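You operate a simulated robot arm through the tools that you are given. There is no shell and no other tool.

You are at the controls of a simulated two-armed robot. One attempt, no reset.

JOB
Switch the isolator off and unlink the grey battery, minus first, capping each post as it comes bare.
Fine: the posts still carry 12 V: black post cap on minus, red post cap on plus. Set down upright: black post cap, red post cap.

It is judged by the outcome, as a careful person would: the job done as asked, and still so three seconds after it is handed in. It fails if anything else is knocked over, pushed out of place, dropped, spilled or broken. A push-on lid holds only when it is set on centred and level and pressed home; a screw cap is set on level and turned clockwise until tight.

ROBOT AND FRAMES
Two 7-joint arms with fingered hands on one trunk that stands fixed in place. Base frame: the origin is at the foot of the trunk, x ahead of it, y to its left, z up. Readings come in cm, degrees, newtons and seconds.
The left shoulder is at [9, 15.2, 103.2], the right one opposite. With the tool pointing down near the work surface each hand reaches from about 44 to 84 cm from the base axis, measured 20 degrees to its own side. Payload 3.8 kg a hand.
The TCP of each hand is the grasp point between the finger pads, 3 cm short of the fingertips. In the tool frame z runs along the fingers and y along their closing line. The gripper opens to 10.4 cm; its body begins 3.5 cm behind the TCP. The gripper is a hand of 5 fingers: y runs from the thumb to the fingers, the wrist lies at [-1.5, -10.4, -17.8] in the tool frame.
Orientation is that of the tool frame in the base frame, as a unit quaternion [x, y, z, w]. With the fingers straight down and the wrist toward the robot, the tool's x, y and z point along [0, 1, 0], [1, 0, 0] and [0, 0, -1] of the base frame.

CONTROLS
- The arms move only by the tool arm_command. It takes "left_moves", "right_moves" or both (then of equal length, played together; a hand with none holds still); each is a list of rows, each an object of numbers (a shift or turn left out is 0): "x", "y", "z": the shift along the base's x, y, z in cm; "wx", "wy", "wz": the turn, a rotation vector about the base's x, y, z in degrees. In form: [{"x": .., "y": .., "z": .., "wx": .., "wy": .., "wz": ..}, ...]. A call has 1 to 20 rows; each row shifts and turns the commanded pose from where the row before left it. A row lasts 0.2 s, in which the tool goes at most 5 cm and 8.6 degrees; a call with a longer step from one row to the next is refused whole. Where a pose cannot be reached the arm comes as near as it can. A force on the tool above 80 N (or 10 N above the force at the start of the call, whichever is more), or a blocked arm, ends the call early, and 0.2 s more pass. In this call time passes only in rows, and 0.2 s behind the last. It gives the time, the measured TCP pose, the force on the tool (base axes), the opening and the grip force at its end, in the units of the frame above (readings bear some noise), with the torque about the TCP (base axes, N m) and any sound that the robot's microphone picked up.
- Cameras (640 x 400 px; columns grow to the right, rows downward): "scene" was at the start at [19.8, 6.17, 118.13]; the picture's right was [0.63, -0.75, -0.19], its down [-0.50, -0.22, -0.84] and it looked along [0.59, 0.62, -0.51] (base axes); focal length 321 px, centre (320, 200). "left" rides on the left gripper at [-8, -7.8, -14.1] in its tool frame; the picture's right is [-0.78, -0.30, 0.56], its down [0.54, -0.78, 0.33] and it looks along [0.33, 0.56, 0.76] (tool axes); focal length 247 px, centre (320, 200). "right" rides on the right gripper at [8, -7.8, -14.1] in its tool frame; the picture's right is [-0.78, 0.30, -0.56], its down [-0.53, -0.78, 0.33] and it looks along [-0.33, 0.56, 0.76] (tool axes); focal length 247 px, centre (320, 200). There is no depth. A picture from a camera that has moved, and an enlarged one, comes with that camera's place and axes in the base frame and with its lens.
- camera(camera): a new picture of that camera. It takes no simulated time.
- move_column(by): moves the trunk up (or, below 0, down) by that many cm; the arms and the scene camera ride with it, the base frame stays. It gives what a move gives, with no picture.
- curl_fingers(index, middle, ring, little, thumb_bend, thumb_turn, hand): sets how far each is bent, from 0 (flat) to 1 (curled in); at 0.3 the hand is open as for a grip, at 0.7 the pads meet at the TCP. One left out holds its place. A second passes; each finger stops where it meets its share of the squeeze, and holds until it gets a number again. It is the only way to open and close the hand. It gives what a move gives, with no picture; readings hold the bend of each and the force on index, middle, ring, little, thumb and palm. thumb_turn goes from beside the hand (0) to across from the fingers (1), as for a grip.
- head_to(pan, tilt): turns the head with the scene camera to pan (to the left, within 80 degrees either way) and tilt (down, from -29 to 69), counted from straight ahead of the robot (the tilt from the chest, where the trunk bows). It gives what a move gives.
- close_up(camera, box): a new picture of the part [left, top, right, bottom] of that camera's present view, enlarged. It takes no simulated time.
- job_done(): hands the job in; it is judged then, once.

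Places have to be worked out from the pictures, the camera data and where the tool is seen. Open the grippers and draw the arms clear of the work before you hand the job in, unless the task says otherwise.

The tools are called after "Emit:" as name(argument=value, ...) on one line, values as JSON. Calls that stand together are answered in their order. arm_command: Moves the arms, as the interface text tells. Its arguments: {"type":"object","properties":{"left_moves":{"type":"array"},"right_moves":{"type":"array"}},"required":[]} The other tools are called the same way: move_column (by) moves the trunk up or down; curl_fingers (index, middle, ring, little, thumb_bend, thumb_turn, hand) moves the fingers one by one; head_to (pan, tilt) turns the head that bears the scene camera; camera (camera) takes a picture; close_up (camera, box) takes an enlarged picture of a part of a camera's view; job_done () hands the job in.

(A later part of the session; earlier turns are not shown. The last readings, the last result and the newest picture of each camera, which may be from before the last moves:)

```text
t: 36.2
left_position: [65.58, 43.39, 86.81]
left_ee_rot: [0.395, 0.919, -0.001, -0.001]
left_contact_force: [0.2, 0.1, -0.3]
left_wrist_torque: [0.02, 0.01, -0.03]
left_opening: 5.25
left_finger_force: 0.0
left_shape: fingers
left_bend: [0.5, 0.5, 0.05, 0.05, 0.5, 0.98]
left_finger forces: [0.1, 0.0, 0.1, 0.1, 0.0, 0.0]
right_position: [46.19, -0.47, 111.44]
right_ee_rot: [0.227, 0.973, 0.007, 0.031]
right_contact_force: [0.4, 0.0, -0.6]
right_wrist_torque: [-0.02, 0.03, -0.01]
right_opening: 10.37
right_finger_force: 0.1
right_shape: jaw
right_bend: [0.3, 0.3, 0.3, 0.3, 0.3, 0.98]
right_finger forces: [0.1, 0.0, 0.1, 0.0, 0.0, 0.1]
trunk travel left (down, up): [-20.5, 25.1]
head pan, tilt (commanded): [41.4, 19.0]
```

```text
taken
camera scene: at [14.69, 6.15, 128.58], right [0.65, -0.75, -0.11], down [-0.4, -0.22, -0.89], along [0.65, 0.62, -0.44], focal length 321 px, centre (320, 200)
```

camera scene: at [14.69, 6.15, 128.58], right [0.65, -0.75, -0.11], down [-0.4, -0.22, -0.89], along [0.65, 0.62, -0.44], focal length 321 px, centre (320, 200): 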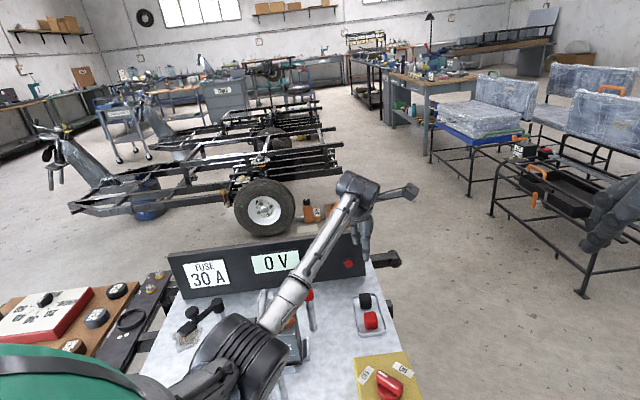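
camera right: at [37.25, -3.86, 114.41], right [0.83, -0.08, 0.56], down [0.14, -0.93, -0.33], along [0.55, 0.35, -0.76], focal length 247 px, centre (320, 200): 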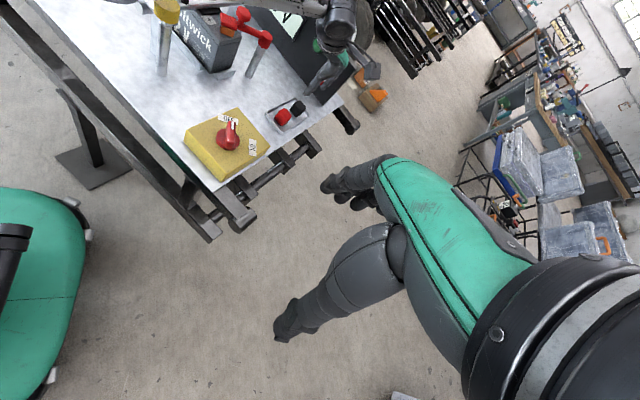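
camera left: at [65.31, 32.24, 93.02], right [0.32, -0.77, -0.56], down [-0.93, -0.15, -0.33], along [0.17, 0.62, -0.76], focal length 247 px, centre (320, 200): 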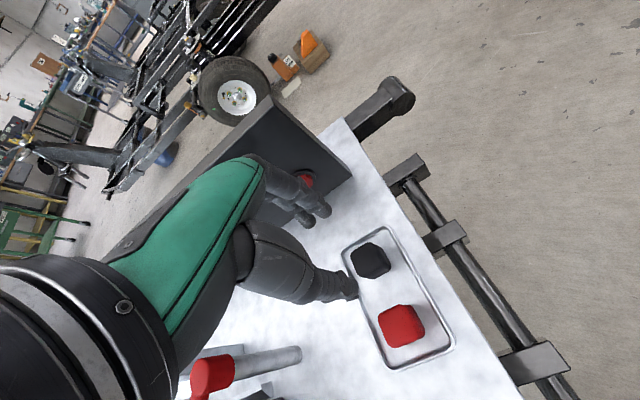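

The trunk leaned back a little as it rose, but the hand kept its place. I tilt the head to keep the table in view and descend above the black cap to z≈74.

Emit:
head_to(pan=41.4, tilt=30)

Emit:
arm_command(left_moves=[{"x": 0.15, "y": -0.1, "z": -2}, {"x": 0.15, "y": -0.05, "z": -2}, {"z": -2}, {"z": -2}, {"z": -2}, {"z": -1.5}, {"z": -1.3}])

Emit:
close_up(camera="left", box=[260, 160, 480, 380])

Emit:
camera(camera="scene")

Emit:
close_up(camera="right", box=[230, 40, 370, 150])

```text
t: 36.9
left_position: [65.54, 43.34, 86.88]
left_ee_rot: [0.395, 0.919, 0.0, 0.0]
left_contact_force: [-0.1, 0.3, -0.2]
left_wrist_torque: [-0.01, 0.02, 0.0]
left_opening: 5.26
left_finger_force: 0.0
left_shape: fingers
left_bend: [0.5, 0.5, 0.05, 0.05, 0.5, 0.98]
left_finger forces: [0.0, 0.1, 0.0, 0.1, 0.0, 0.0]
right_position: [46.26, -0.47, 111.62]
right_ee_rot: [0.228, 0.973, 0.007, 0.031]
right_contact_force: [-0.1, -0.3, -0.5]
right_wrist_torque: [-0.03, 0.02, 0.06]
right_opening: 10.39
right_finger_force: 0.0
right_shape: jaw
right_bend: [0.3, 0.3, 0.3, 0.3, 0.3, 0.98]
right_finger forces: [0.1, 0.0, 0.0, 0.0, 0.0, 0.1]
trunk travel left (down, up): [-20.5, 25.1]
head pan, tilt (commanded): [41.4, 30.0]
```

```text
t: 38.5
left_position: [65.73, 43.33, 74.02]
left_ee_rot: [0.395, 0.919, 0.0, 0.0]
left_contact_force: [0.2, 0.0, 0.5]
left_wrist_torque: [0.03, 0.0, 0.02]
left_opening: 5.23
left_finger_force: 0.2
left_shape: fingers
left_bend: [0.5, 0.5, 0.05, 0.05, 0.5, 0.98]
left_finger forces: [0.0, 0.0, 0.0, 0.1, 0.1, 0.0]
right_position: [46.14, -0.52, 111.46]
right_ee_rot: [0.228, 0.973, 0.007, 0.032]
right_contact_force: [1.4, 0.6, 0.5]
right_wrist_torque: [0.0, 0.01, 0.0]
right_opening: 10.38
right_finger_force: 0.1
right_shape: jaw
right_bend: [0.3, 0.3, 0.3, 0.3, 0.3, 0.98]
right_finger forces: [0.0, 0.1, 0.0, 0.0, 0.0, 0.1]
trunk travel left (down, up): [-20.5, 25.1]
head pan, tilt (commanded): [41.4, 30.0]
```

```text
1.82 times, centred on (370, 270) of left
camera zoom: at [65.61, 32.17, 88.25], right [0.32, -0.77, -0.56], down [-0.93, -0.15, -0.33], along [0.17, 0.62, -0.76], focal length 449 px, centre (229, 73)
```

zoom: 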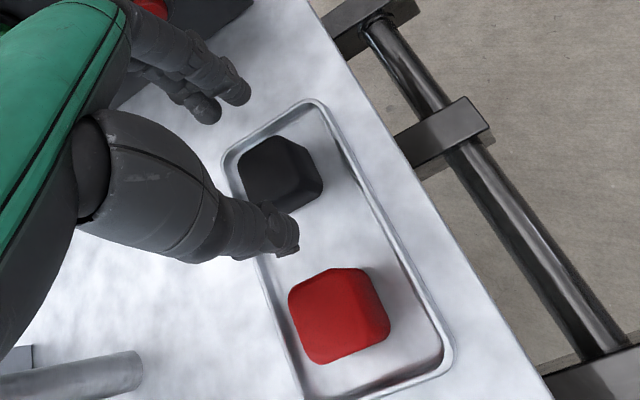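

```text
taken
camera scene: at [14.13, 5.98, 126.88], right [0.65, -0.75, -0.11], down [-0.51, -0.33, -0.79], along [0.56, 0.57, -0.6], focal length 321 px, centre (320, 200)
```

scene: 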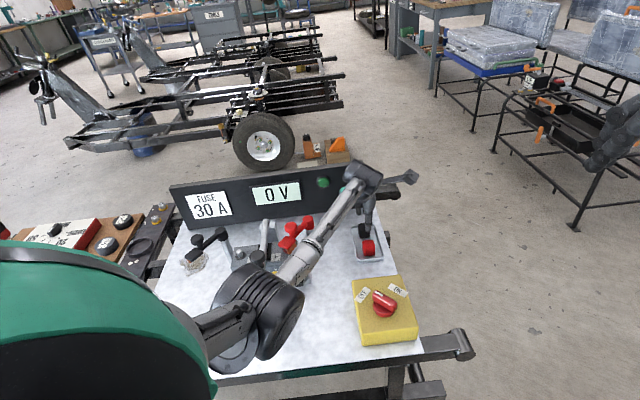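

```text
3.64 times, centred on (300, 95) of right
camera zoom: at [34.74, -3.93, 124.96], right [0.79, -0.08, 0.61], down [0.16, -0.93, -0.32], along [0.59, 0.35, -0.72], focal length 898 px, centre (393, 582)
```

zoom: 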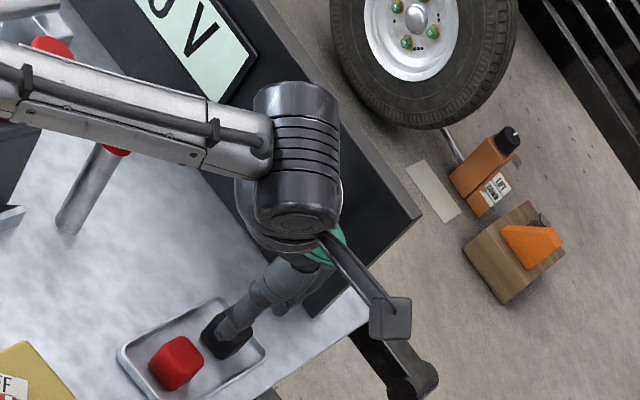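

The forearm is laterally well clear of the battery, and the thumb tip sits between the black and red caps. I descend the last 3 cm straddling the black cap.

Emit:
arm_command(left_moves=[{"x": 0.1, "y": -0.1, "z": -0.8}, {"z": -0.8}, {"z": -0.8}, {"z": -0.6}])

Emit:
close_up(camera="left", box=[260, 160, 440, 340])

Emit:
close_up(camera="scene", box=[320, 180, 420, 280])

Emit:
close_up(camera="right", box=[250, 80, 340, 160])

```text
t: 39.5
left_position: [65.96, 43.37, 71.18]
left_ee_rot: [0.395, 0.919, 0.0, 0.0]
left_contact_force: [0.9, 0.5, -0.3]
left_wrist_torque: [-0.01, 0.0, 0.0]
left_opening: 5.25
left_finger_force: 0.0
left_shape: fingers
left_bend: [0.5, 0.5, 0.05, 0.05, 0.5, 0.98]
left_finger forces: [0.0, 0.0, 0.0, 0.1, 0.1, 0.0]
right_position: [46.06, -0.41, 111.57]
right_ee_rot: [0.227, 0.973, 0.007, 0.03]
right_contact_force: [0.4, 0.4, 0.0]
right_wrist_torque: [0.01, 0.01, 0.01]
right_opening: 10.37
right_finger_force: 0.0
right_shape: jaw
right_bend: [0.3, 0.3, 0.3, 0.3, 0.3, 0.98]
right_finger forces: [0.1, 0.1, 0.0, 0.1, 0.0, 0.0]
trunk travel left (down, up): [-20.5, 25.1]
head pan, tilt (commanded): [41.4, 30.0]
```

```text
2.22 times, centred on (350, 250) of left
camera zoom: at [65.73, 32.15, 85.31], right [0.32, -0.77, -0.56], down [-0.93, -0.15, -0.33], along [0.17, 0.62, -0.76], focal length 549 px, centre (253, 89)
```

zoom: 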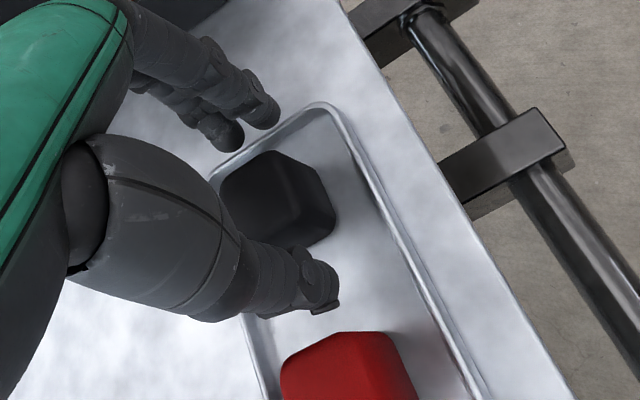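

```text
4.00 times, centred on (370, 230) of scene
camera zoom: at [14.12, 5.98, 126.88], right [0.65, -0.75, -0.11], down [-0.51, -0.33, -0.79], along [0.56, 0.57, -0.6], focal length 1282 px, centre (120, 80)
```

zoom: 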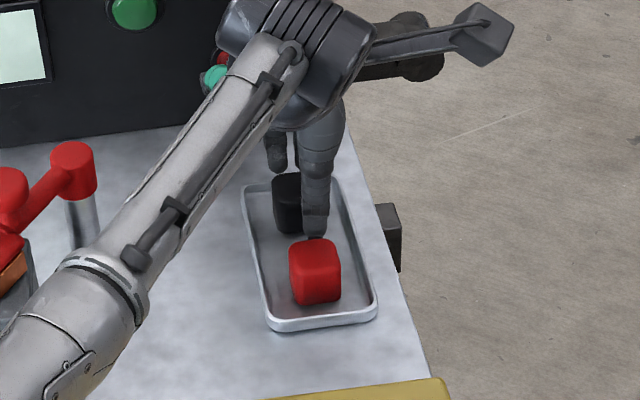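

```text
5.00 times, centred on (295, 120) of right
camera zoom: at [34.73, -3.93, 124.97], right [0.79, -0.08, 0.61], down [0.16, -0.93, -0.32], along [0.59, 0.35, -0.72], focal length 1235 px, centre (445, 600)
```

zoom: 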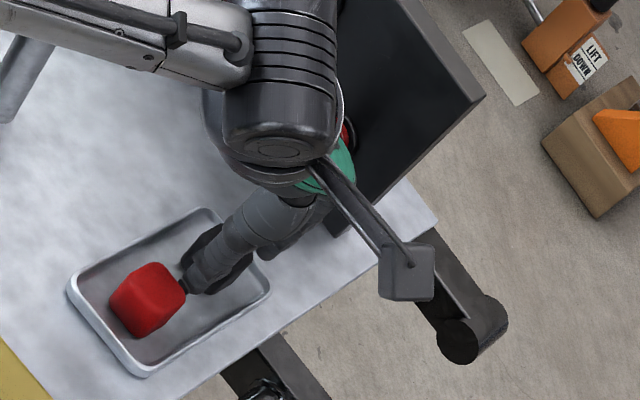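

Cap, index/middle pair and thumb line up well. I close thumb, index and middle onto the black cap.

Emit:
curl_fingers(hand="left", index=0.62, middle=0.62, thumb_bend=0.62)

Emit:
close_up(camera="left", box=[260, 160, 440, 340])

```text
t: 40.5
left_position: [65.78, 43.22, 71.17]
left_ee_rot: [0.396, 0.918, 0.0, 0.0]
left_contact_force: [1.0, 0.8, -0.5]
left_wrist_torque: [0.01, -0.01, 0.03]
left_opening: 2.69
left_finger_force: 2.3
left_shape: fingers
left_bend: [0.6, 0.61, 0.05, 0.05, 0.59, 0.97]
left_finger forces: [1.4, 1.0, 0.0, 0.0, 2.2, 0.0]
right_position: [46.06, -0.41, 111.47]
right_ee_rot: [0.227, 0.973, 0.008, 0.031]
right_contact_force: [-0.1, -1.1, 0.3]
right_wrist_torque: [0.04, -0.01, 0.02]
right_opening: 10.33
right_finger_force: 0.0
right_shape: jaw
right_bend: [0.3, 0.3, 0.3, 0.3, 0.3, 0.98]
right_finger forces: [0.0, 0.0, 0.1, 0.1, 0.0, 0.0]
trunk travel left (down, up): [-20.5, 25.1]
head pan, tilt (commanded): [41.4, 30.0]
```

```text
2.22 times, centred on (350, 250) of left
camera zoom: at [65.72, 32.14, 85.31], right [0.32, -0.77, -0.56], down [-0.93, -0.15, -0.33], along [0.17, 0.62, -0.76], focal length 549 px, centre (253, 89)
```

zoom: 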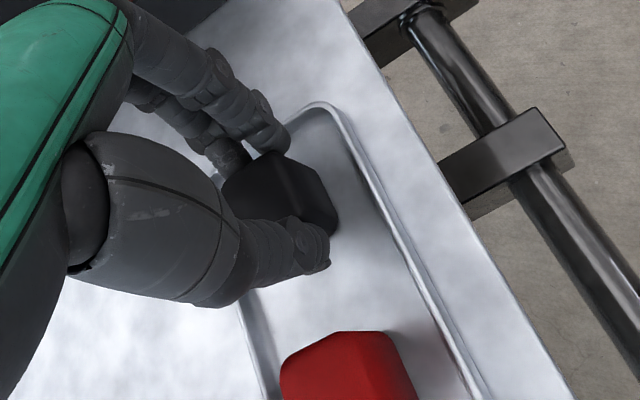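

All three digits touch the cap. I squeeze a bit more and lift slightly to test the grip.

Emit:
curl_fingers(hand="left", index=0.67, middle=0.67, thumb_bend=0.67)

Emit:
arm_command(left_moves=[{"z": 0.5}, {"z": 1}, {"z": 1.5}])

Emit:
close_up(camera="left", box=[260, 160, 440, 340])

Emit:
close_up(camera="right", box=[250, 80, 340, 160])

```text
t: 41.5
left_position: [65.88, 43.33, 71.16]
left_ee_rot: [0.395, 0.919, 0.001, 0.0]
left_contact_force: [-0.6, -0.5, 0.0]
left_wrist_torque: [-0.03, 0.07, 0.01]
left_opening: 2.57
left_finger_force: 6.9
left_shape: fingers
left_bend: [0.62, 0.64, 0.05, 0.05, 0.6, 0.97]
left_finger forces: [3.9, 3.0, 0.0, 0.0, 6.8, 0.0]
right_position: [46.15, -0.52, 111.5]
right_ee_rot: [0.228, 0.973, 0.007, 0.033]
right_contact_force: [-0.6, 0.8, -0.3]
right_wrist_torque: [0.03, -0.02, -0.01]
right_opening: 10.39
right_finger_force: 0.0
right_shape: jaw
right_bend: [0.3, 0.3, 0.3, 0.3, 0.3, 0.98]
right_finger forces: [0.0, 0.1, 0.0, 0.0, 0.1, 0.0]
trunk travel left (down, up): [-20.5, 25.1]
head pan, tilt (commanded): [41.4, 30.0]
```

```text
t: 42.3
left_position: [65.86, 43.23, 74.1]
left_ee_rot: [0.394, 0.919, 0.0, 0.001]
left_contact_force: [0.4, -0.9, -0.2]
left_wrist_torque: [0.03, 0.01, 0.0]
left_opening: 2.57
left_finger_force: 7.5
left_shape: fingers
left_bend: [0.62, 0.64, 0.05, 0.05, 0.6, 0.97]
left_finger forces: [3.9, 2.9, 0.0, 0.0, 6.8, 0.1]
right_position: [46.18, -0.4, 111.54]
right_ee_rot: [0.229, 0.973, 0.006, 0.032]
right_contact_force: [0.1, 0.4, 0.0]
right_wrist_torque: [0.01, 0.0, 0.0]
right_opening: 10.36
right_finger_force: 0.1
right_shape: jaw
right_bend: [0.3, 0.3, 0.3, 0.3, 0.3, 0.98]
right_finger forces: [0.0, 0.1, 0.1, 0.1, 0.0, 0.0]
trunk travel left (down, up): [-20.5, 25.1]
head pan, tilt (commanded): [41.4, 30.0]
```

```text
2.22 times, centred on (350, 250) of left
camera zoom: at [65.69, 32.04, 88.29], right [0.32, -0.77, -0.56], down [-0.93, -0.15, -0.33], along [0.17, 0.62, -0.76], focal length 549 px, centre (253, 89)
```

zoom: 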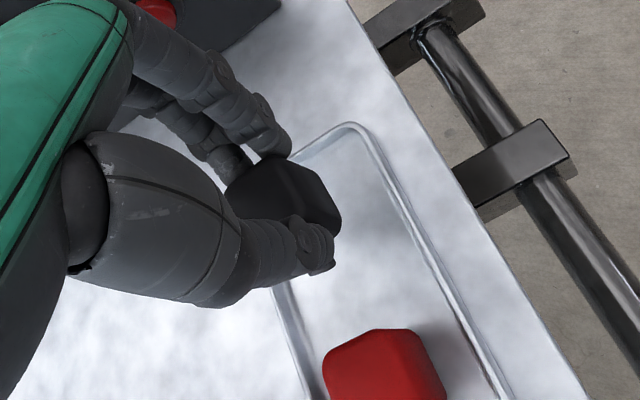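

```text
5.00 times, centred on (295, 120) of right
camera zoom: at [34.71, -3.95, 124.97], right [0.79, -0.08, 0.61], down [0.16, -0.93, -0.32], along [0.59, 0.35, -0.72], focal length 1235 px, centre (445, 600)
```

zoom: 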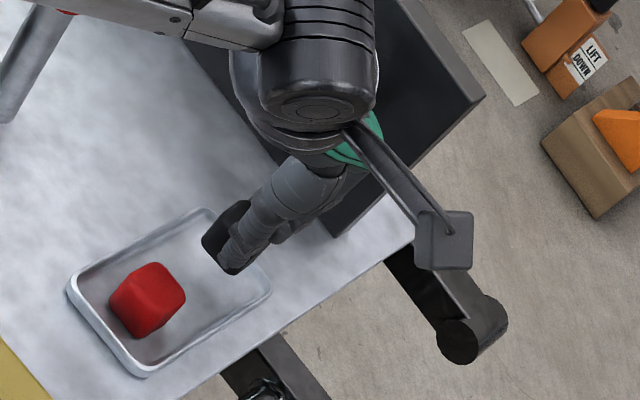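

The cap is held and level. I raise it high and carry it to a spot beside the minus post, from where the left camera can fix the post's position.

Emit:
arm_command(left_moves=[{"z": 2}, {"z": 2.5}, {"z": 2.5}, {"z": 2.5}, {"z": 2.5}, {"z": 2.5}, {"z": 2.5}, {"z": 2}])

Emit:
arm_command(left_moves=[{"x": -1, "y": 0.7}, {"x": -2, "y": 1.4}, {"x": -2.2, "y": 1.6}, {"x": -2.2, "y": 1.6}, {"x": -2.2, "y": 1.6}, {"x": -2.2, "y": 1.6}, {"x": -2.2, "y": 1.6}, {"x": -2.2, "y": 1.6}, {"x": -2.2, "y": 1.6}, {"x": -2.2, "y": 1.6}, {"x": -2.2, "y": 1.6}, {"x": -2, "y": 1.4}, {"x": -1, "y": 0.7}])

Emit:
camera(camera="left")

Emit:
camera(camera="scene")

```text
t: 44.1
left_position: [66.11, 43.33, 93.2]
left_ee_rot: [0.394, 0.919, 0.0, 0.001]
left_contact_force: [-0.2, -0.4, 0.4]
left_wrist_torque: [-0.02, 0.01, -0.01]
left_opening: 2.56
left_finger_force: 7.0
left_shape: fingers
left_bend: [0.62, 0.64, 0.05, 0.05, 0.6, 0.97]
left_finger forces: [3.9, 2.9, 0.0, 0.0, 6.9, 0.1]
right_position: [46.03, -0.58, 111.59]
right_ee_rot: [0.228, 0.973, 0.007, 0.031]
right_contact_force: [-0.9, -0.2, -0.6]
right_wrist_torque: [0.0, 0.01, 0.01]
right_opening: 10.36
right_finger_force: 0.0
right_shape: jaw
right_bend: [0.3, 0.3, 0.3, 0.3, 0.3, 0.98]
right_finger forces: [0.0, 0.1, 0.0, 0.0, 0.0, 0.0]
trunk travel left (down, up): [-20.5, 25.1]
head pan, tilt (commanded): [41.4, 30.0]
```

```text
t: 46.9
left_position: [40.01, 61.96, 93.08]
left_ee_rot: [0.395, 0.919, 0.0, 0.0]
left_contact_force: [0.5, 0.2, 0.4]
left_wrist_torque: [0.02, -0.03, 0.0]
left_opening: 2.59
left_finger_force: 6.8
left_shape: fingers
left_bend: [0.62, 0.64, 0.05, 0.05, 0.6, 0.97]
left_finger forces: [3.9, 2.9, 0.0, 0.0, 6.8, 0.1]
right_position: [46.11, -0.46, 111.47]
right_ee_rot: [0.228, 0.973, 0.006, 0.032]
right_contact_force: [-0.4, -0.1, 1.2]
right_wrist_torque: [0.03, 0.02, -0.02]
right_opening: 10.38
right_finger_force: 0.0
right_shape: jaw
right_bend: [0.3, 0.3, 0.3, 0.3, 0.3, 0.98]
right_finger forces: [0.1, 0.0, 0.0, 0.0, 0.0, 0.0]
trunk travel left (down, up): [-20.5, 25.1]
head pan, tilt (commanded): [41.4, 30.0]
```

```text
taken
camera left: at [39.9, 50.72, 107.29], right [0.32, -0.77, -0.56], down [-0.93, -0.15, -0.33], along [0.17, 0.62, -0.76], focal length 247 px, centre (320, 200)
```

left: 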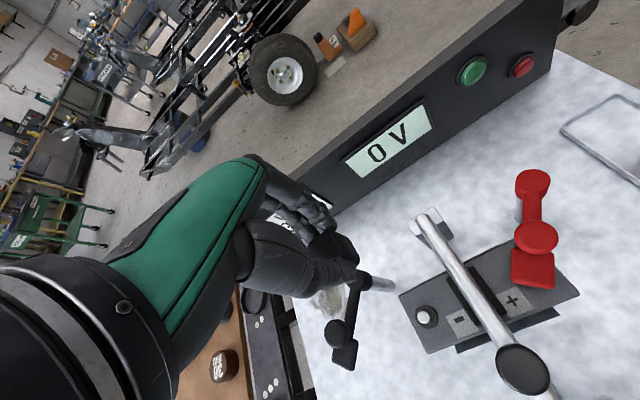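

```text
taken
camera scene: at [14.1, 5.99, 126.88], right [0.65, -0.75, -0.11], down [-0.51, -0.33, -0.79], along [0.56, 0.57, -0.6], focal length 321 px, centre (320, 200)
```

scene: 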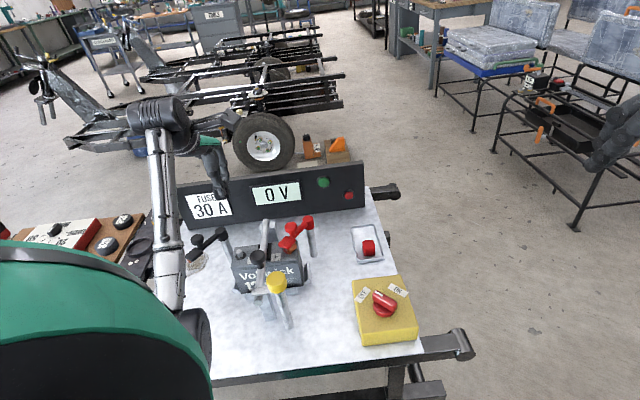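

The bare minus post is visible at the battery's left corner. I zoom in from both cameras to locate it precisely.

Emit:
close_up(camera="left", box=[380, 270, 480, 370])

Emit:
close_up(camera="scene", box=[180, 210, 330, 310])

Emit:
close_up(camera="left", box=[260, 180, 400, 320])

```text
4.00 times, centred on (430, 320) of left
camera zoom: at [39.9, 50.72, 107.29], right [0.32, -0.77, -0.56], down [-0.93, -0.15, -0.33], along [0.17, 0.62, -0.76], focal length 988 px, centre (-120, -280)
```

zoom: 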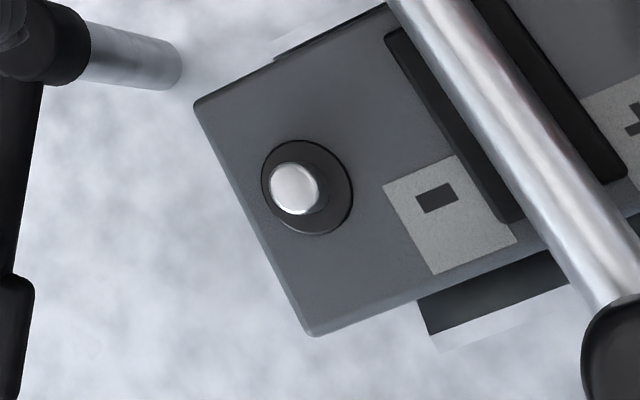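

```text
4.00 times, centred on (255, 260) of scene
camera zoom: at [14.1, 5.99, 126.88], right [0.65, -0.75, -0.11], down [-0.51, -0.33, -0.79], along [0.56, 0.57, -0.6], focal length 1282 px, centre (580, -40)
```

zoom: 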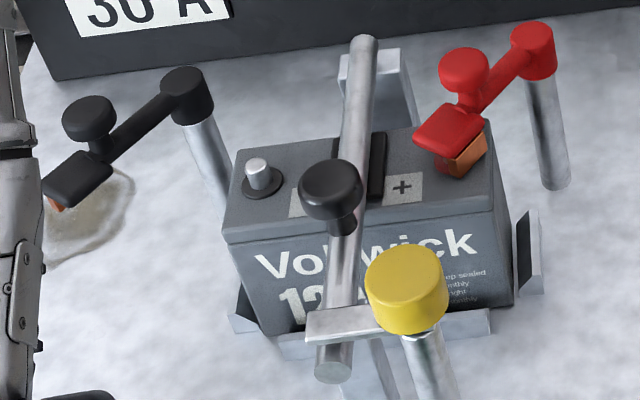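

```text
2.86 times, centred on (330, 250) of left
camera zoom: at [39.9, 50.72, 107.29], right [0.32, -0.77, -0.56], down [-0.93, -0.15, -0.33], along [0.17, 0.62, -0.76], focal length 706 px, centre (291, 57)
```

zoom: 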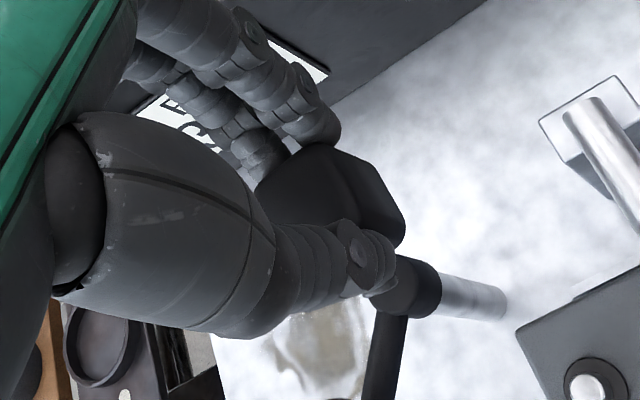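

The post sits at about (36.3,56.65) with its top near z=76.7, and the held cap's edge in view matches my in-hand estimate (0.5 cm along tool x). I move over the post and come down to a hover with the cap about 2.5 cm above it.

Emit:
arm_command(left_moves=[{"x": -0.82, "y": -1.41}, {"x": -0.82, "y": -1.41}, {"x": -0.83, "y": -1.42}, {"x": -0.83, "y": -1.42}, {"z": -2}, {"z": -2}, {"z": -2}, {"z": -1.8}])

Emit:
close_up(camera="left", box=[260, 160, 480, 360])

Emit:
close_up(camera="scene", box=[180, 180, 330, 310])

Emit:
camera(camera="right")

```text
t: 48.7
left_position: [36.84, 56.21, 85.31]
left_ee_rot: [0.394, 0.919, 0.0, 0.0]
left_contact_force: [0.1, -0.8, -0.1]
left_wrist_torque: [0.02, 0.01, 0.01]
left_opening: 2.57
left_finger_force: 6.9
left_shape: fingers
left_bend: [0.62, 0.64, 0.05, 0.05, 0.6, 0.97]
left_finger forces: [3.9, 2.8, 0.1, 0.0, 6.7, 0.1]
right_position: [46.12, -0.39, 111.56]
right_ee_rot: [0.228, 0.973, 0.007, 0.033]
right_contact_force: [-0.7, -0.7, 0.8]
right_wrist_torque: [-0.01, 0.01, 0.02]
right_opening: 10.39
right_finger_force: 0.1
right_shape: jaw
right_bend: [0.3, 0.3, 0.3, 0.3, 0.3, 0.98]
right_finger forces: [0.0, 0.0, 0.0, 0.0, 0.0, 0.0]
trunk travel left (down, up): [-20.5, 25.1]
head pan, tilt (commanded): [41.4, 30.0]
```

```text
2.00 times, centred on (370, 260) of left
camera zoom: at [36.71, 45.01, 99.45], right [0.32, -0.77, -0.56], down [-0.93, -0.15, -0.33], along [0.17, 0.62, -0.76], focal length 494 px, centre (220, 80)
```

zoom: 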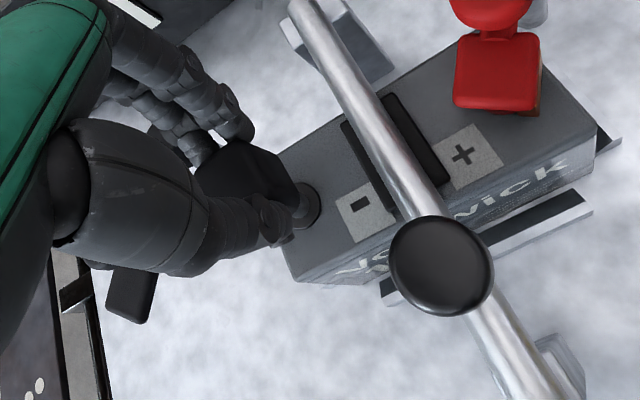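

```text
3.08 times, centred on (255, 245) of scene
camera zoom: at [14.1, 5.99, 126.88], right [0.65, -0.75, -0.11], down [-0.51, -0.33, -0.79], along [0.56, 0.57, -0.6], focal length 986 px, centre (520, 62)
```

zoom: 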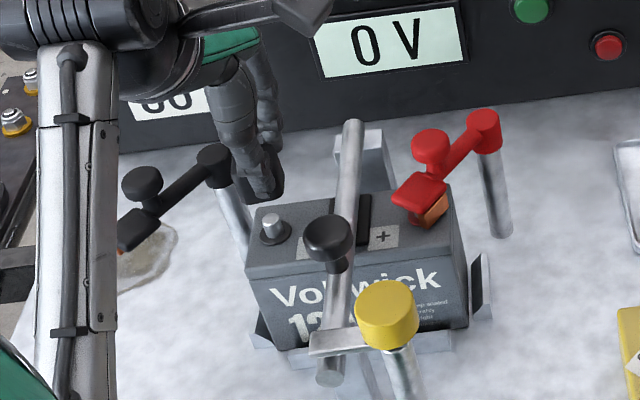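

```text
taken
camera right: at [34.71, -3.92, 124.97], right [0.79, -0.08, 0.61], down [0.16, -0.93, -0.32], along [0.59, 0.35, -0.72], focal length 247 px, centre (320, 200)
```

right: 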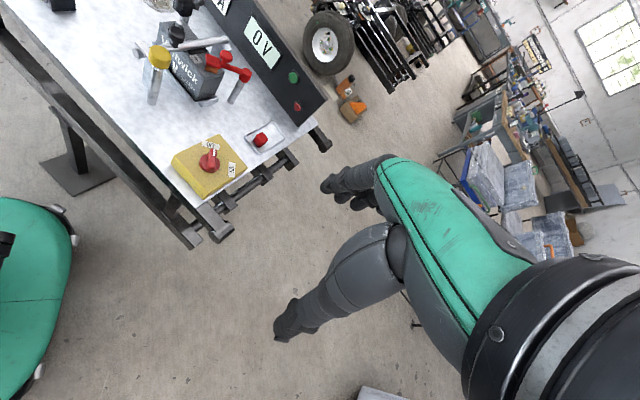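

The cap hovers just behind/above the post. I zoom in tightly from the scene camera to judge lateral alignment.

Emit:
close_up(camera="scene", box=[230, 205, 290, 260])

Emit:
close_up(camera="left", box=[310, 210, 390, 290])

Emit:
close_up(camera="right", box=[150, 0, 260, 70])

```text
7.27 times, centred on (260, 232) of scene
camera zoom: at [14.1, 5.99, 126.88], right [0.65, -0.75, -0.11], down [-0.51, -0.33, -0.79], along [0.56, 0.57, -0.6], focal length 2332 px, centre (756, -36)
```

zoom: 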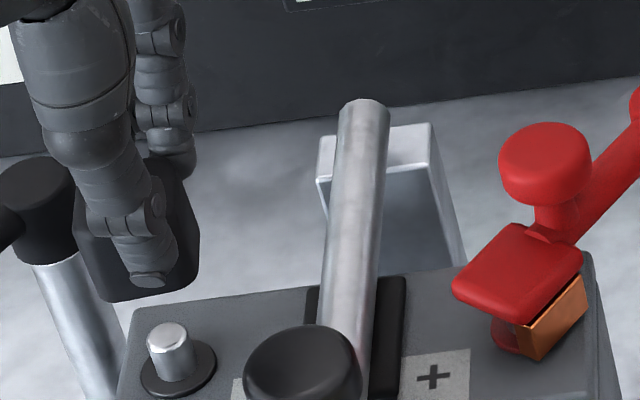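

```text
5.00 times, centred on (350, 250) of left
camera zoom: at [36.71, 45.01, 99.45], right [0.32, -0.77, -0.56], down [-0.93, -0.15, -0.33], along [0.17, 0.62, -0.76], focal length 1235 px, centre (170, -50)
```

zoom: 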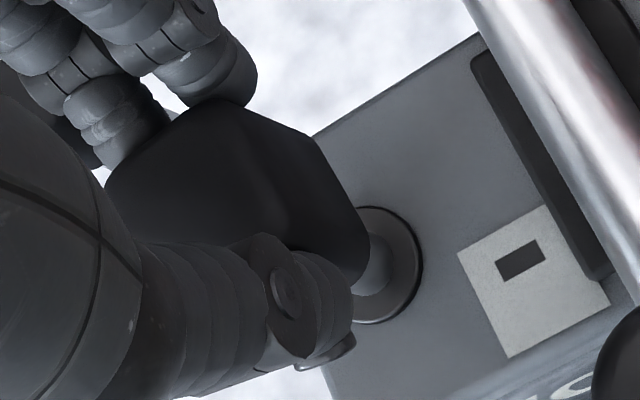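

```text
5.71 times, centred on (205, 35) of right
camera zoom: at [34.71, -3.92, 124.97], right [0.79, -0.08, 0.61], down [0.16, -0.93, -0.32], along [0.59, 0.35, -0.72], focal length 1411 px, centre (977, 1143)
```

zoom: 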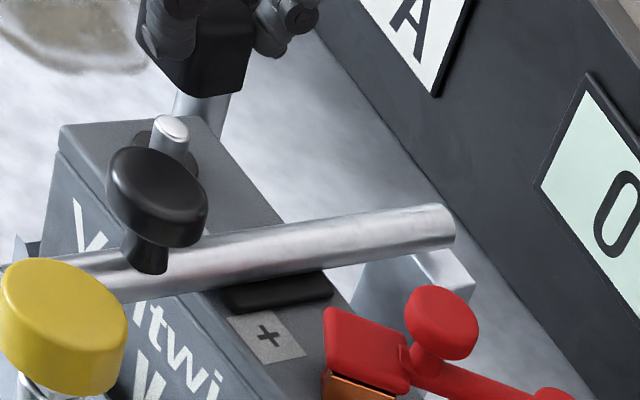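

From the scene side the cap lines up laterally with the post axis. I zoom the right camera tighter to check the other direction.

Emit:
close_up(camera="right", box=[160, 0, 210, 40])

Emit:
close_up(camera="scene", box=[235, 218, 270, 250])

```text
10.00 times, centred on (185, 20) of right
camera zoom: at [34.71, -3.92, 124.97], right [0.79, -0.08, 0.61], down [0.16, -0.93, -0.32], along [0.59, 0.35, -0.72], focal length 2470 px, centre (1670, 2000)
```

zoom: 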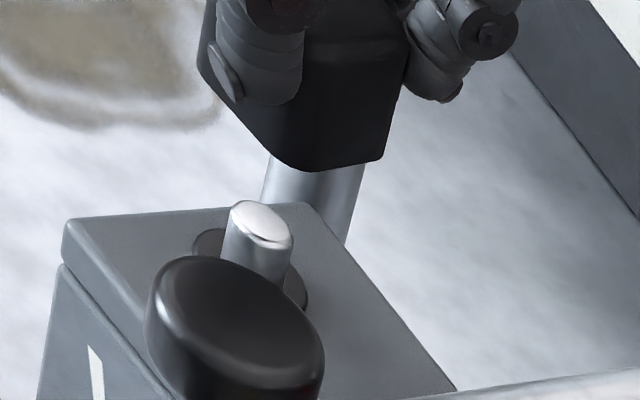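

```text
12.50 times, centred on (252, 234) of scene
camera zoom: at [14.1, 5.99, 126.88], right [0.65, -0.75, -0.11], down [-0.51, -0.33, -0.79], along [0.56, 0.57, -0.6], focal length 4007 px, centre (1164, -225)
```

zoom: 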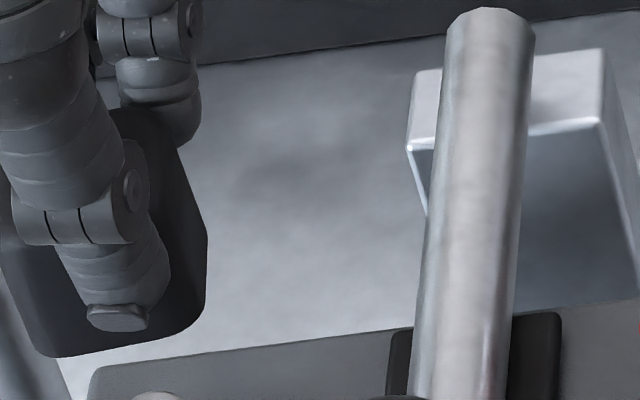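

Both views suggest the cap bottom is slightly lower than assumed but nearly centred. I lower 1.8 cm to reduce parallax and compare again just above the post.

Emit:
arm_command(left_moves=[{"z": -0.6}, {"z": -0.6}, {"z": -0.6}])

Emit:
close_up(camera="right", box=[165, 5, 200, 35])

Emit:
close_up(camera="scene", box=[235, 225, 270, 257])

Emit:
close_up(camera="left", box=[310, 210, 390, 290])

```text
t: 49.5
left_position: [36.93, 56.25, 83.63]
left_ee_rot: [0.394, 0.919, 0.001, 0.001]
left_contact_force: [-0.2, 0.4, -0.5]
left_wrist_torque: [0.03, 0.0, 0.01]
left_opening: 2.55
left_finger_force: 6.6
left_shape: fingers
left_bend: [0.62, 0.64, 0.05, 0.05, 0.6, 0.97]
left_finger forces: [3.9, 3.0, 0.0, 0.0, 6.7, 0.0]
right_position: [46.05, -0.49, 111.55]
right_ee_rot: [0.228, 0.973, 0.007, 0.031]
right_contact_force: [-1.0, 0.8, 0.7]
right_wrist_torque: [-0.02, 0.0, 0.0]
right_opening: 10.36
right_finger_force: 0.1
right_shape: jaw
right_bend: [0.3, 0.3, 0.3, 0.3, 0.3, 0.98]
right_finger forces: [0.0, 0.1, 0.0, 0.0, 0.1, 0.0]
trunk travel left (down, up): [-20.5, 25.1]
head pan, tilt (commanded): [41.4, 30.0]
```

```text
13.33 times, centred on (182, 20) of right
camera zoom: at [34.71, -3.93, 124.97], right [0.79, -0.08, 0.61], down [0.16, -0.93, -0.32], along [0.59, 0.35, -0.72], focal length 3293 px, centre (2153, 2600)
```

zoom: 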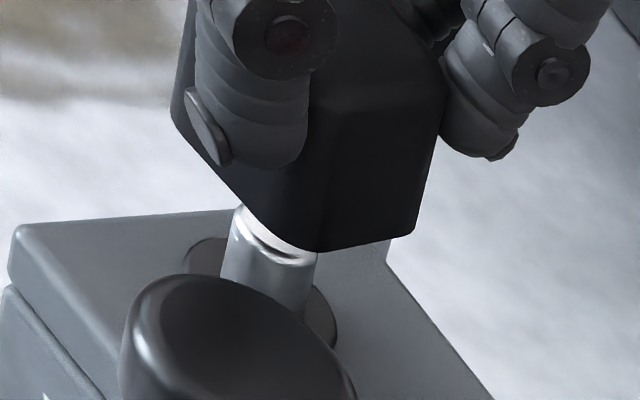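

```text
12.50 times, centred on (252, 241) of scene
camera zoom: at [14.11, 5.98, 126.88], right [0.65, -0.75, -0.11], down [-0.51, -0.33, -0.79], along [0.56, 0.57, -0.6], focal length 4007 px, centre (1164, -312)
```

zoom: 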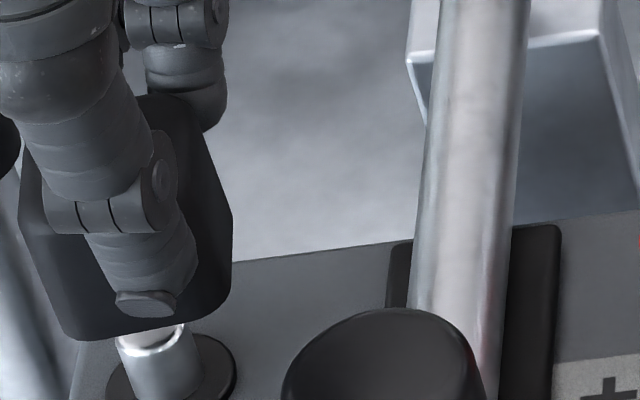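

```text
5.00 times, centred on (350, 250) of left
camera zoom: at [36.71, 44.99, 97.72], right [0.32, -0.77, -0.56], down [-0.93, -0.15, -0.33], along [0.17, 0.63, -0.76], focal length 1235 px, centre (170, -50)
```

zoom: 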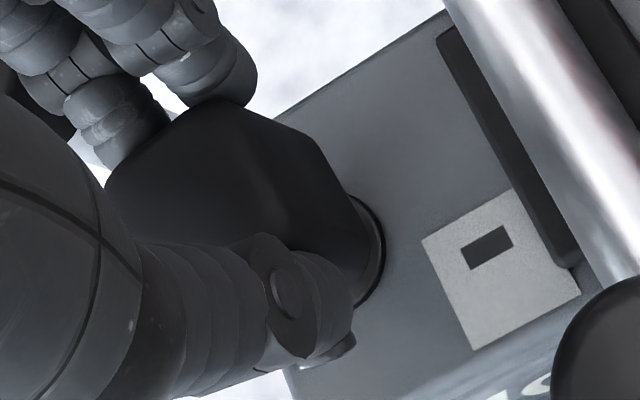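

Comparing bottoms and post axis in both views, the cap is about 0.2 cm off in +x, which matches the TCP reading. I shift by (−0.2,+0.07) and lower in small steps onto the post, watching the force.

Emit:
arm_command(left_moves=[{"x": -0.2, "y": 0.07}, {"z": -0.4}, {"z": -0.4}, {"z": -0.3}])

Emit:
close_up(camera="right", box=[165, 5, 200, 35])

Emit:
close_up(camera="scene", box=[235, 225, 270, 257])

```text
t: 50.5
left_position: [36.75, 56.21, 82.29]
left_ee_rot: [0.395, 0.919, 0.0, 0.0]
left_contact_force: [-0.2, 1.3, 0.9]
left_wrist_torque: [-0.03, 0.01, 0.01]
left_opening: 2.58
left_finger_force: 6.8
left_shape: fingers
left_bend: [0.62, 0.64, 0.05, 0.05, 0.6, 0.97]
left_finger forces: [4.0, 2.8, 0.0, 0.0, 6.8, 0.0]
right_position: [46.09, -0.39, 111.39]
right_ee_rot: [0.228, 0.973, 0.007, 0.032]
right_contact_force: [-0.1, 0.2, 0.1]
right_wrist_torque: [-0.01, 0.01, -0.01]
right_opening: 10.37
right_finger_force: 0.0
right_shape: jaw
right_bend: [0.3, 0.3, 0.3, 0.3, 0.3, 0.98]
right_finger forces: [0.0, 0.0, 0.0, 0.0, 0.0, 0.1]
trunk travel left (down, up): [-20.5, 25.1]
head pan, tilt (commanded): [41.4, 30.0]
```

```text
13.33 times, centred on (182, 20) of right
camera zoom: at [34.71, -3.93, 124.97], right [0.79, -0.08, 0.61], down [0.16, -0.93, -0.32], along [0.59, 0.35, -0.72], focal length 3293 px, centre (2153, 2600)
```

zoom: 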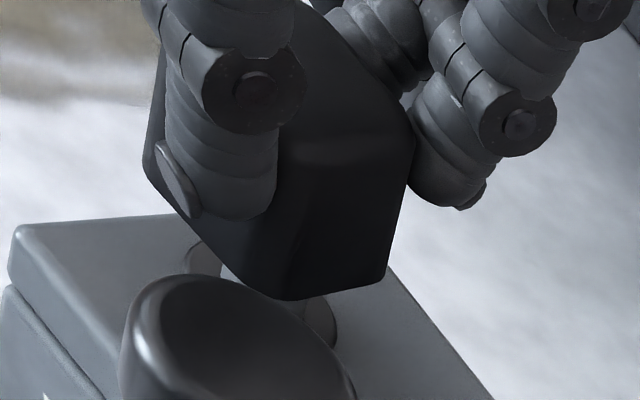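

```text
12.50 times, centred on (252, 241) of scene
camera zoom: at [14.1, 5.98, 126.88], right [0.65, -0.75, -0.11], down [-0.51, -0.33, -0.79], along [0.56, 0.57, -0.6], focal length 4007 px, centre (1164, -312)
```

zoom: 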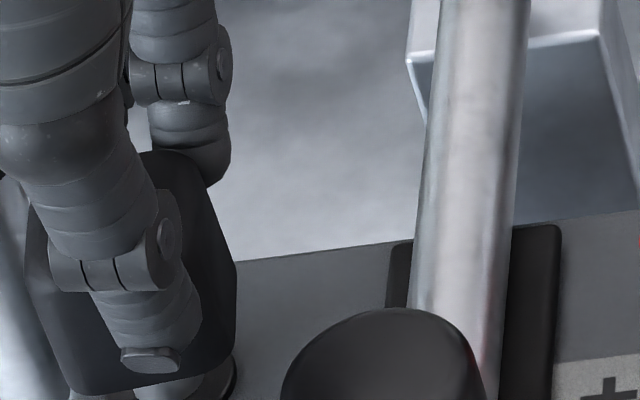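

No contact yet and the alignment still looks good. I lower further in small steps, reading the force each time.

Emit:
arm_command(left_moves=[{"y": 0.05, "z": -0.2}, {"z": -0.2}])

Emit:
arm_command(left_moves=[{"z": -0.2}, {"z": -0.1}])

Emit:
close_up(camera="right", box=[165, 5, 200, 35])

Emit:
close_up(camera="scene", box=[235, 225, 270, 257])

```text
t: 51.1
left_position: [36.65, 56.24, 81.97]
left_ee_rot: [0.395, 0.919, 0.0, -0.001]
left_contact_force: [0.5, -0.6, -0.1]
left_wrist_torque: [0.03, 0.01, 0.02]
left_opening: 2.56
left_finger_force: 6.3
left_shape: fingers
left_bend: [0.62, 0.64, 0.05, 0.05, 0.6, 0.97]
left_finger forces: [3.9, 2.9, 0.0, 0.0, 6.7, 0.1]
right_position: [46.07, -0.45, 111.56]
right_ee_rot: [0.228, 0.973, 0.007, 0.032]
right_contact_force: [0.6, -0.1, -0.1]
right_wrist_torque: [0.0, 0.02, -0.02]
right_opening: 10.37
right_finger_force: 0.1
right_shape: jaw
right_bend: [0.3, 0.3, 0.3, 0.3, 0.3, 0.98]
right_finger forces: [0.0, 0.0, 0.0, 0.1, 0.0, 0.1]
trunk travel left (down, up): [-20.5, 25.1]
head pan, tilt (commanded): [41.4, 30.0]
```

```text
t: 51.7
left_position: [36.65, 56.27, 81.78]
left_ee_rot: [0.395, 0.919, 0.0, 0.0]
left_contact_force: [-0.3, 0.7, 1.8]
left_wrist_torque: [0.03, 0.01, -0.01]
left_opening: 2.61
left_finger_force: 7.3
left_shape: fingers
left_bend: [0.62, 0.64, 0.05, 0.05, 0.6, 0.96]
left_finger forces: [3.9, 3.1, 0.0, 0.1, 7.1, 0.1]
right_position: [46.11, -0.51, 111.61]
right_ee_rot: [0.228, 0.973, 0.008, 0.032]
right_contact_force: [0.1, 0.5, -0.3]
right_wrist_torque: [-0.02, 0.03, 0.01]
right_opening: 10.38
right_finger_force: 0.1
right_shape: jaw
right_bend: [0.3, 0.3, 0.3, 0.3, 0.3, 0.98]
right_finger forces: [0.0, 0.0, 0.0, 0.0, 0.1, 0.1]
trunk travel left (down, up): [-20.5, 25.1]
head pan, tilt (commanded): [41.4, 30.0]
```

```text
13.33 times, centred on (182, 20) of right
camera zoom: at [34.68, -3.97, 124.98], right [0.79, -0.08, 0.61], down [0.16, -0.93, -0.32], along [0.59, 0.35, -0.72], focal length 3293 px, centre (2153, 2600)
```

zoom: 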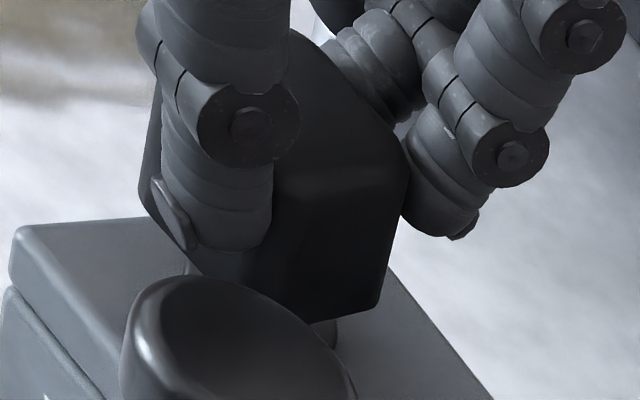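

```text
12.50 times, centred on (252, 241) of scene
camera zoom: at [14.08, 5.94, 126.89], right [0.65, -0.75, -0.11], down [-0.51, -0.33, -0.79], along [0.56, 0.57, -0.6], focal length 4007 px, centre (1164, -312)
```

zoom: 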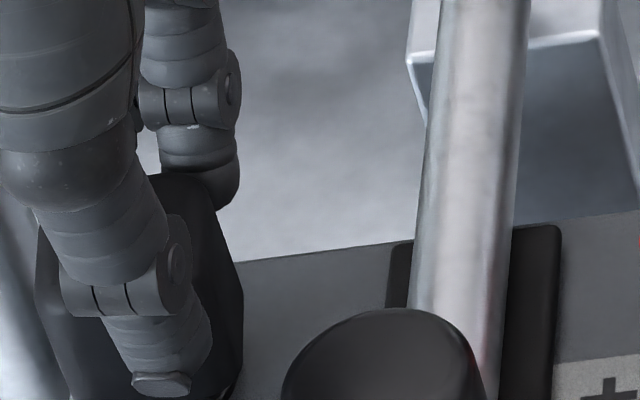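

Just 1.8 N so far, possibly first contact with the post. I keep lowering gently.

Emit:
arm_command(left_moves=[{"z": -0.15}, {"z": -0.15}])

Emit:
arm_command(left_moves=[{"z": -0.15}, {"z": -0.15}])

Emit:
close_up(camera="right", box=[165, 5, 200, 35])

Emit:
close_up(camera="scene", box=[225, 215, 285, 265])

```text
t: 52.3
left_position: [36.7, 56.32, 81.61]
left_ee_rot: [0.395, 0.919, 0.002, 0.001]
left_contact_force: [0.2, -0.4, 8.7]
left_wrist_torque: [0.02, -0.08, -0.01]
left_opening: 2.56
left_finger_force: 7.9
left_shape: fingers
left_bend: [0.62, 0.64, 0.05, 0.05, 0.6, 0.96]
left_finger forces: [4.7, 3.7, 0.0, 0.0, 7.8, 0.1]
right_position: [45.96, -0.65, 111.5]
right_ee_rot: [0.228, 0.973, 0.008, 0.032]
right_contact_force: [0.2, -0.3, -0.7]
right_wrist_torque: [0.0, 0.01, -0.03]
right_opening: 10.4
right_finger_force: 0.1
right_shape: jaw
right_bend: [0.3, 0.3, 0.3, 0.3, 0.3, 0.98]
right_finger forces: [0.0, 0.0, 0.0, 0.0, 0.0, 0.0]
trunk travel left (down, up): [-20.5, 25.1]
head pan, tilt (commanded): [41.4, 30.0]
```

```text
t: 52.9
left_position: [36.68, 56.19, 81.41]
left_ee_rot: [0.395, 0.919, 0.002, 0.0]
left_contact_force: [2.3, 0.0, 14.3]
left_wrist_torque: [0.09, -0.18, 0.01]
left_opening: 2.58
left_finger_force: 10.1
left_shape: fingers
left_bend: [0.63, 0.64, 0.05, 0.05, 0.6, 0.96]
left_finger forces: [5.9, 5.2, 0.0, 0.1, 8.1, 0.1]
right_position: [45.99, -0.71, 111.56]
right_ee_rot: [0.228, 0.973, 0.008, 0.032]
right_contact_force: [-0.4, 0.1, -0.3]
right_wrist_torque: [0.01, -0.03, -0.02]
right_opening: 10.39
right_finger_force: 0.0
right_shape: jaw
right_bend: [0.3, 0.3, 0.3, 0.3, 0.3, 0.98]
right_finger forces: [0.0, 0.0, 0.0, 0.0, 0.1, 0.0]
trunk travel left (down, up): [-20.5, 25.1]
head pan, tilt (commanded): [41.4, 30.0]
```

```text
13.33 times, centred on (182, 20) of right
camera zoom: at [34.62, -4.11, 125.01], right [0.79, -0.08, 0.61], down [0.16, -0.93, -0.32], along [0.59, 0.35, -0.72], focal length 3293 px, centre (2153, 2600)
```

zoom: 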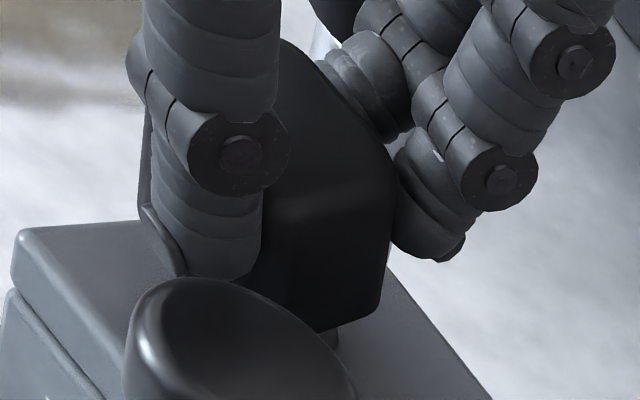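

```text
8.00 times, centred on (255, 240) of scene
camera zoom: at [14.01, 5.8, 126.91], right [0.65, -0.75, -0.11], down [-0.51, -0.33, -0.79], along [0.56, 0.57, -0.6], focal length 2565 px, centre (840, -120)
```

zoom: 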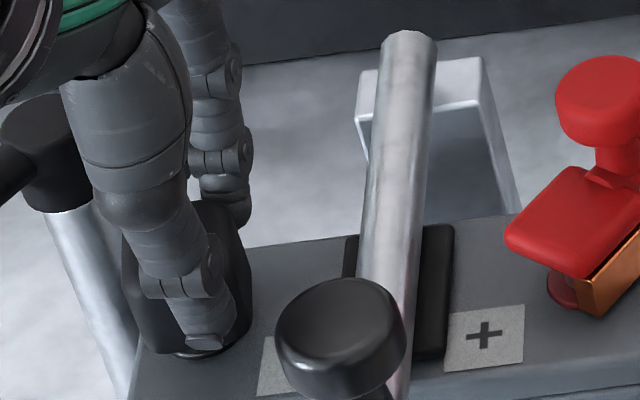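

Force is up to 14 N, so the cap is meeting the post. I zoom in on the cap's lower edge to see how far down it has gone.

Emit:
close_up(camera="scene", box=[232, 240, 262, 262])

Emit:
close_up(camera="left", box=[320, 210, 380, 290])

Emit:
close_up(camera="right", box=[170, 10, 195, 32])

```text
16.00 times, centred on (247, 251) of scene
camera zoom: at [14.01, 5.8, 126.91], right [0.65, -0.75, -0.11], down [-0.51, -0.33, -0.79], along [0.56, 0.57, -0.6], focal length 5129 px, centre (1488, -616)
```

zoom: 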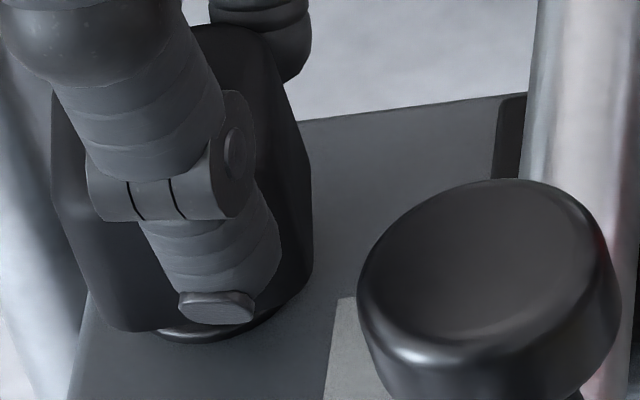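

```text
5.00 times, centred on (350, 250) of left
camera zoom: at [36.4, 44.94, 95.49], right [0.32, -0.77, -0.56], down [-0.93, -0.15, -0.34], along [0.17, 0.63, -0.76], focal length 1235 px, centre (170, -50)
```

zoom: 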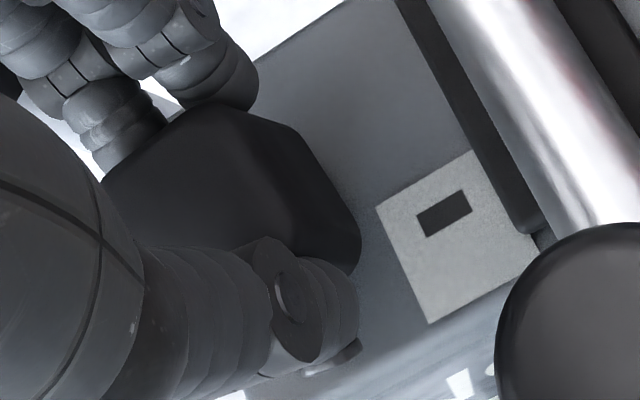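

```text
16.00 times, centred on (182, 21) of right
camera zoom: at [34.62, -4.11, 125.01], right [0.79, -0.08, 0.61], down [0.16, -0.93, -0.32], along [0.59, 0.35, -0.72], focal length 3952 px, centre (2520, 3064)
```

zoom: 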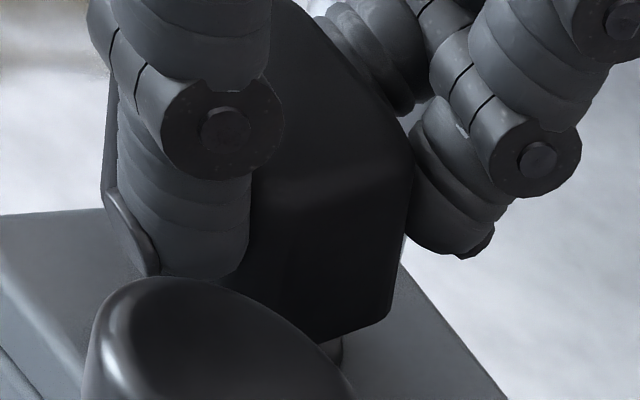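

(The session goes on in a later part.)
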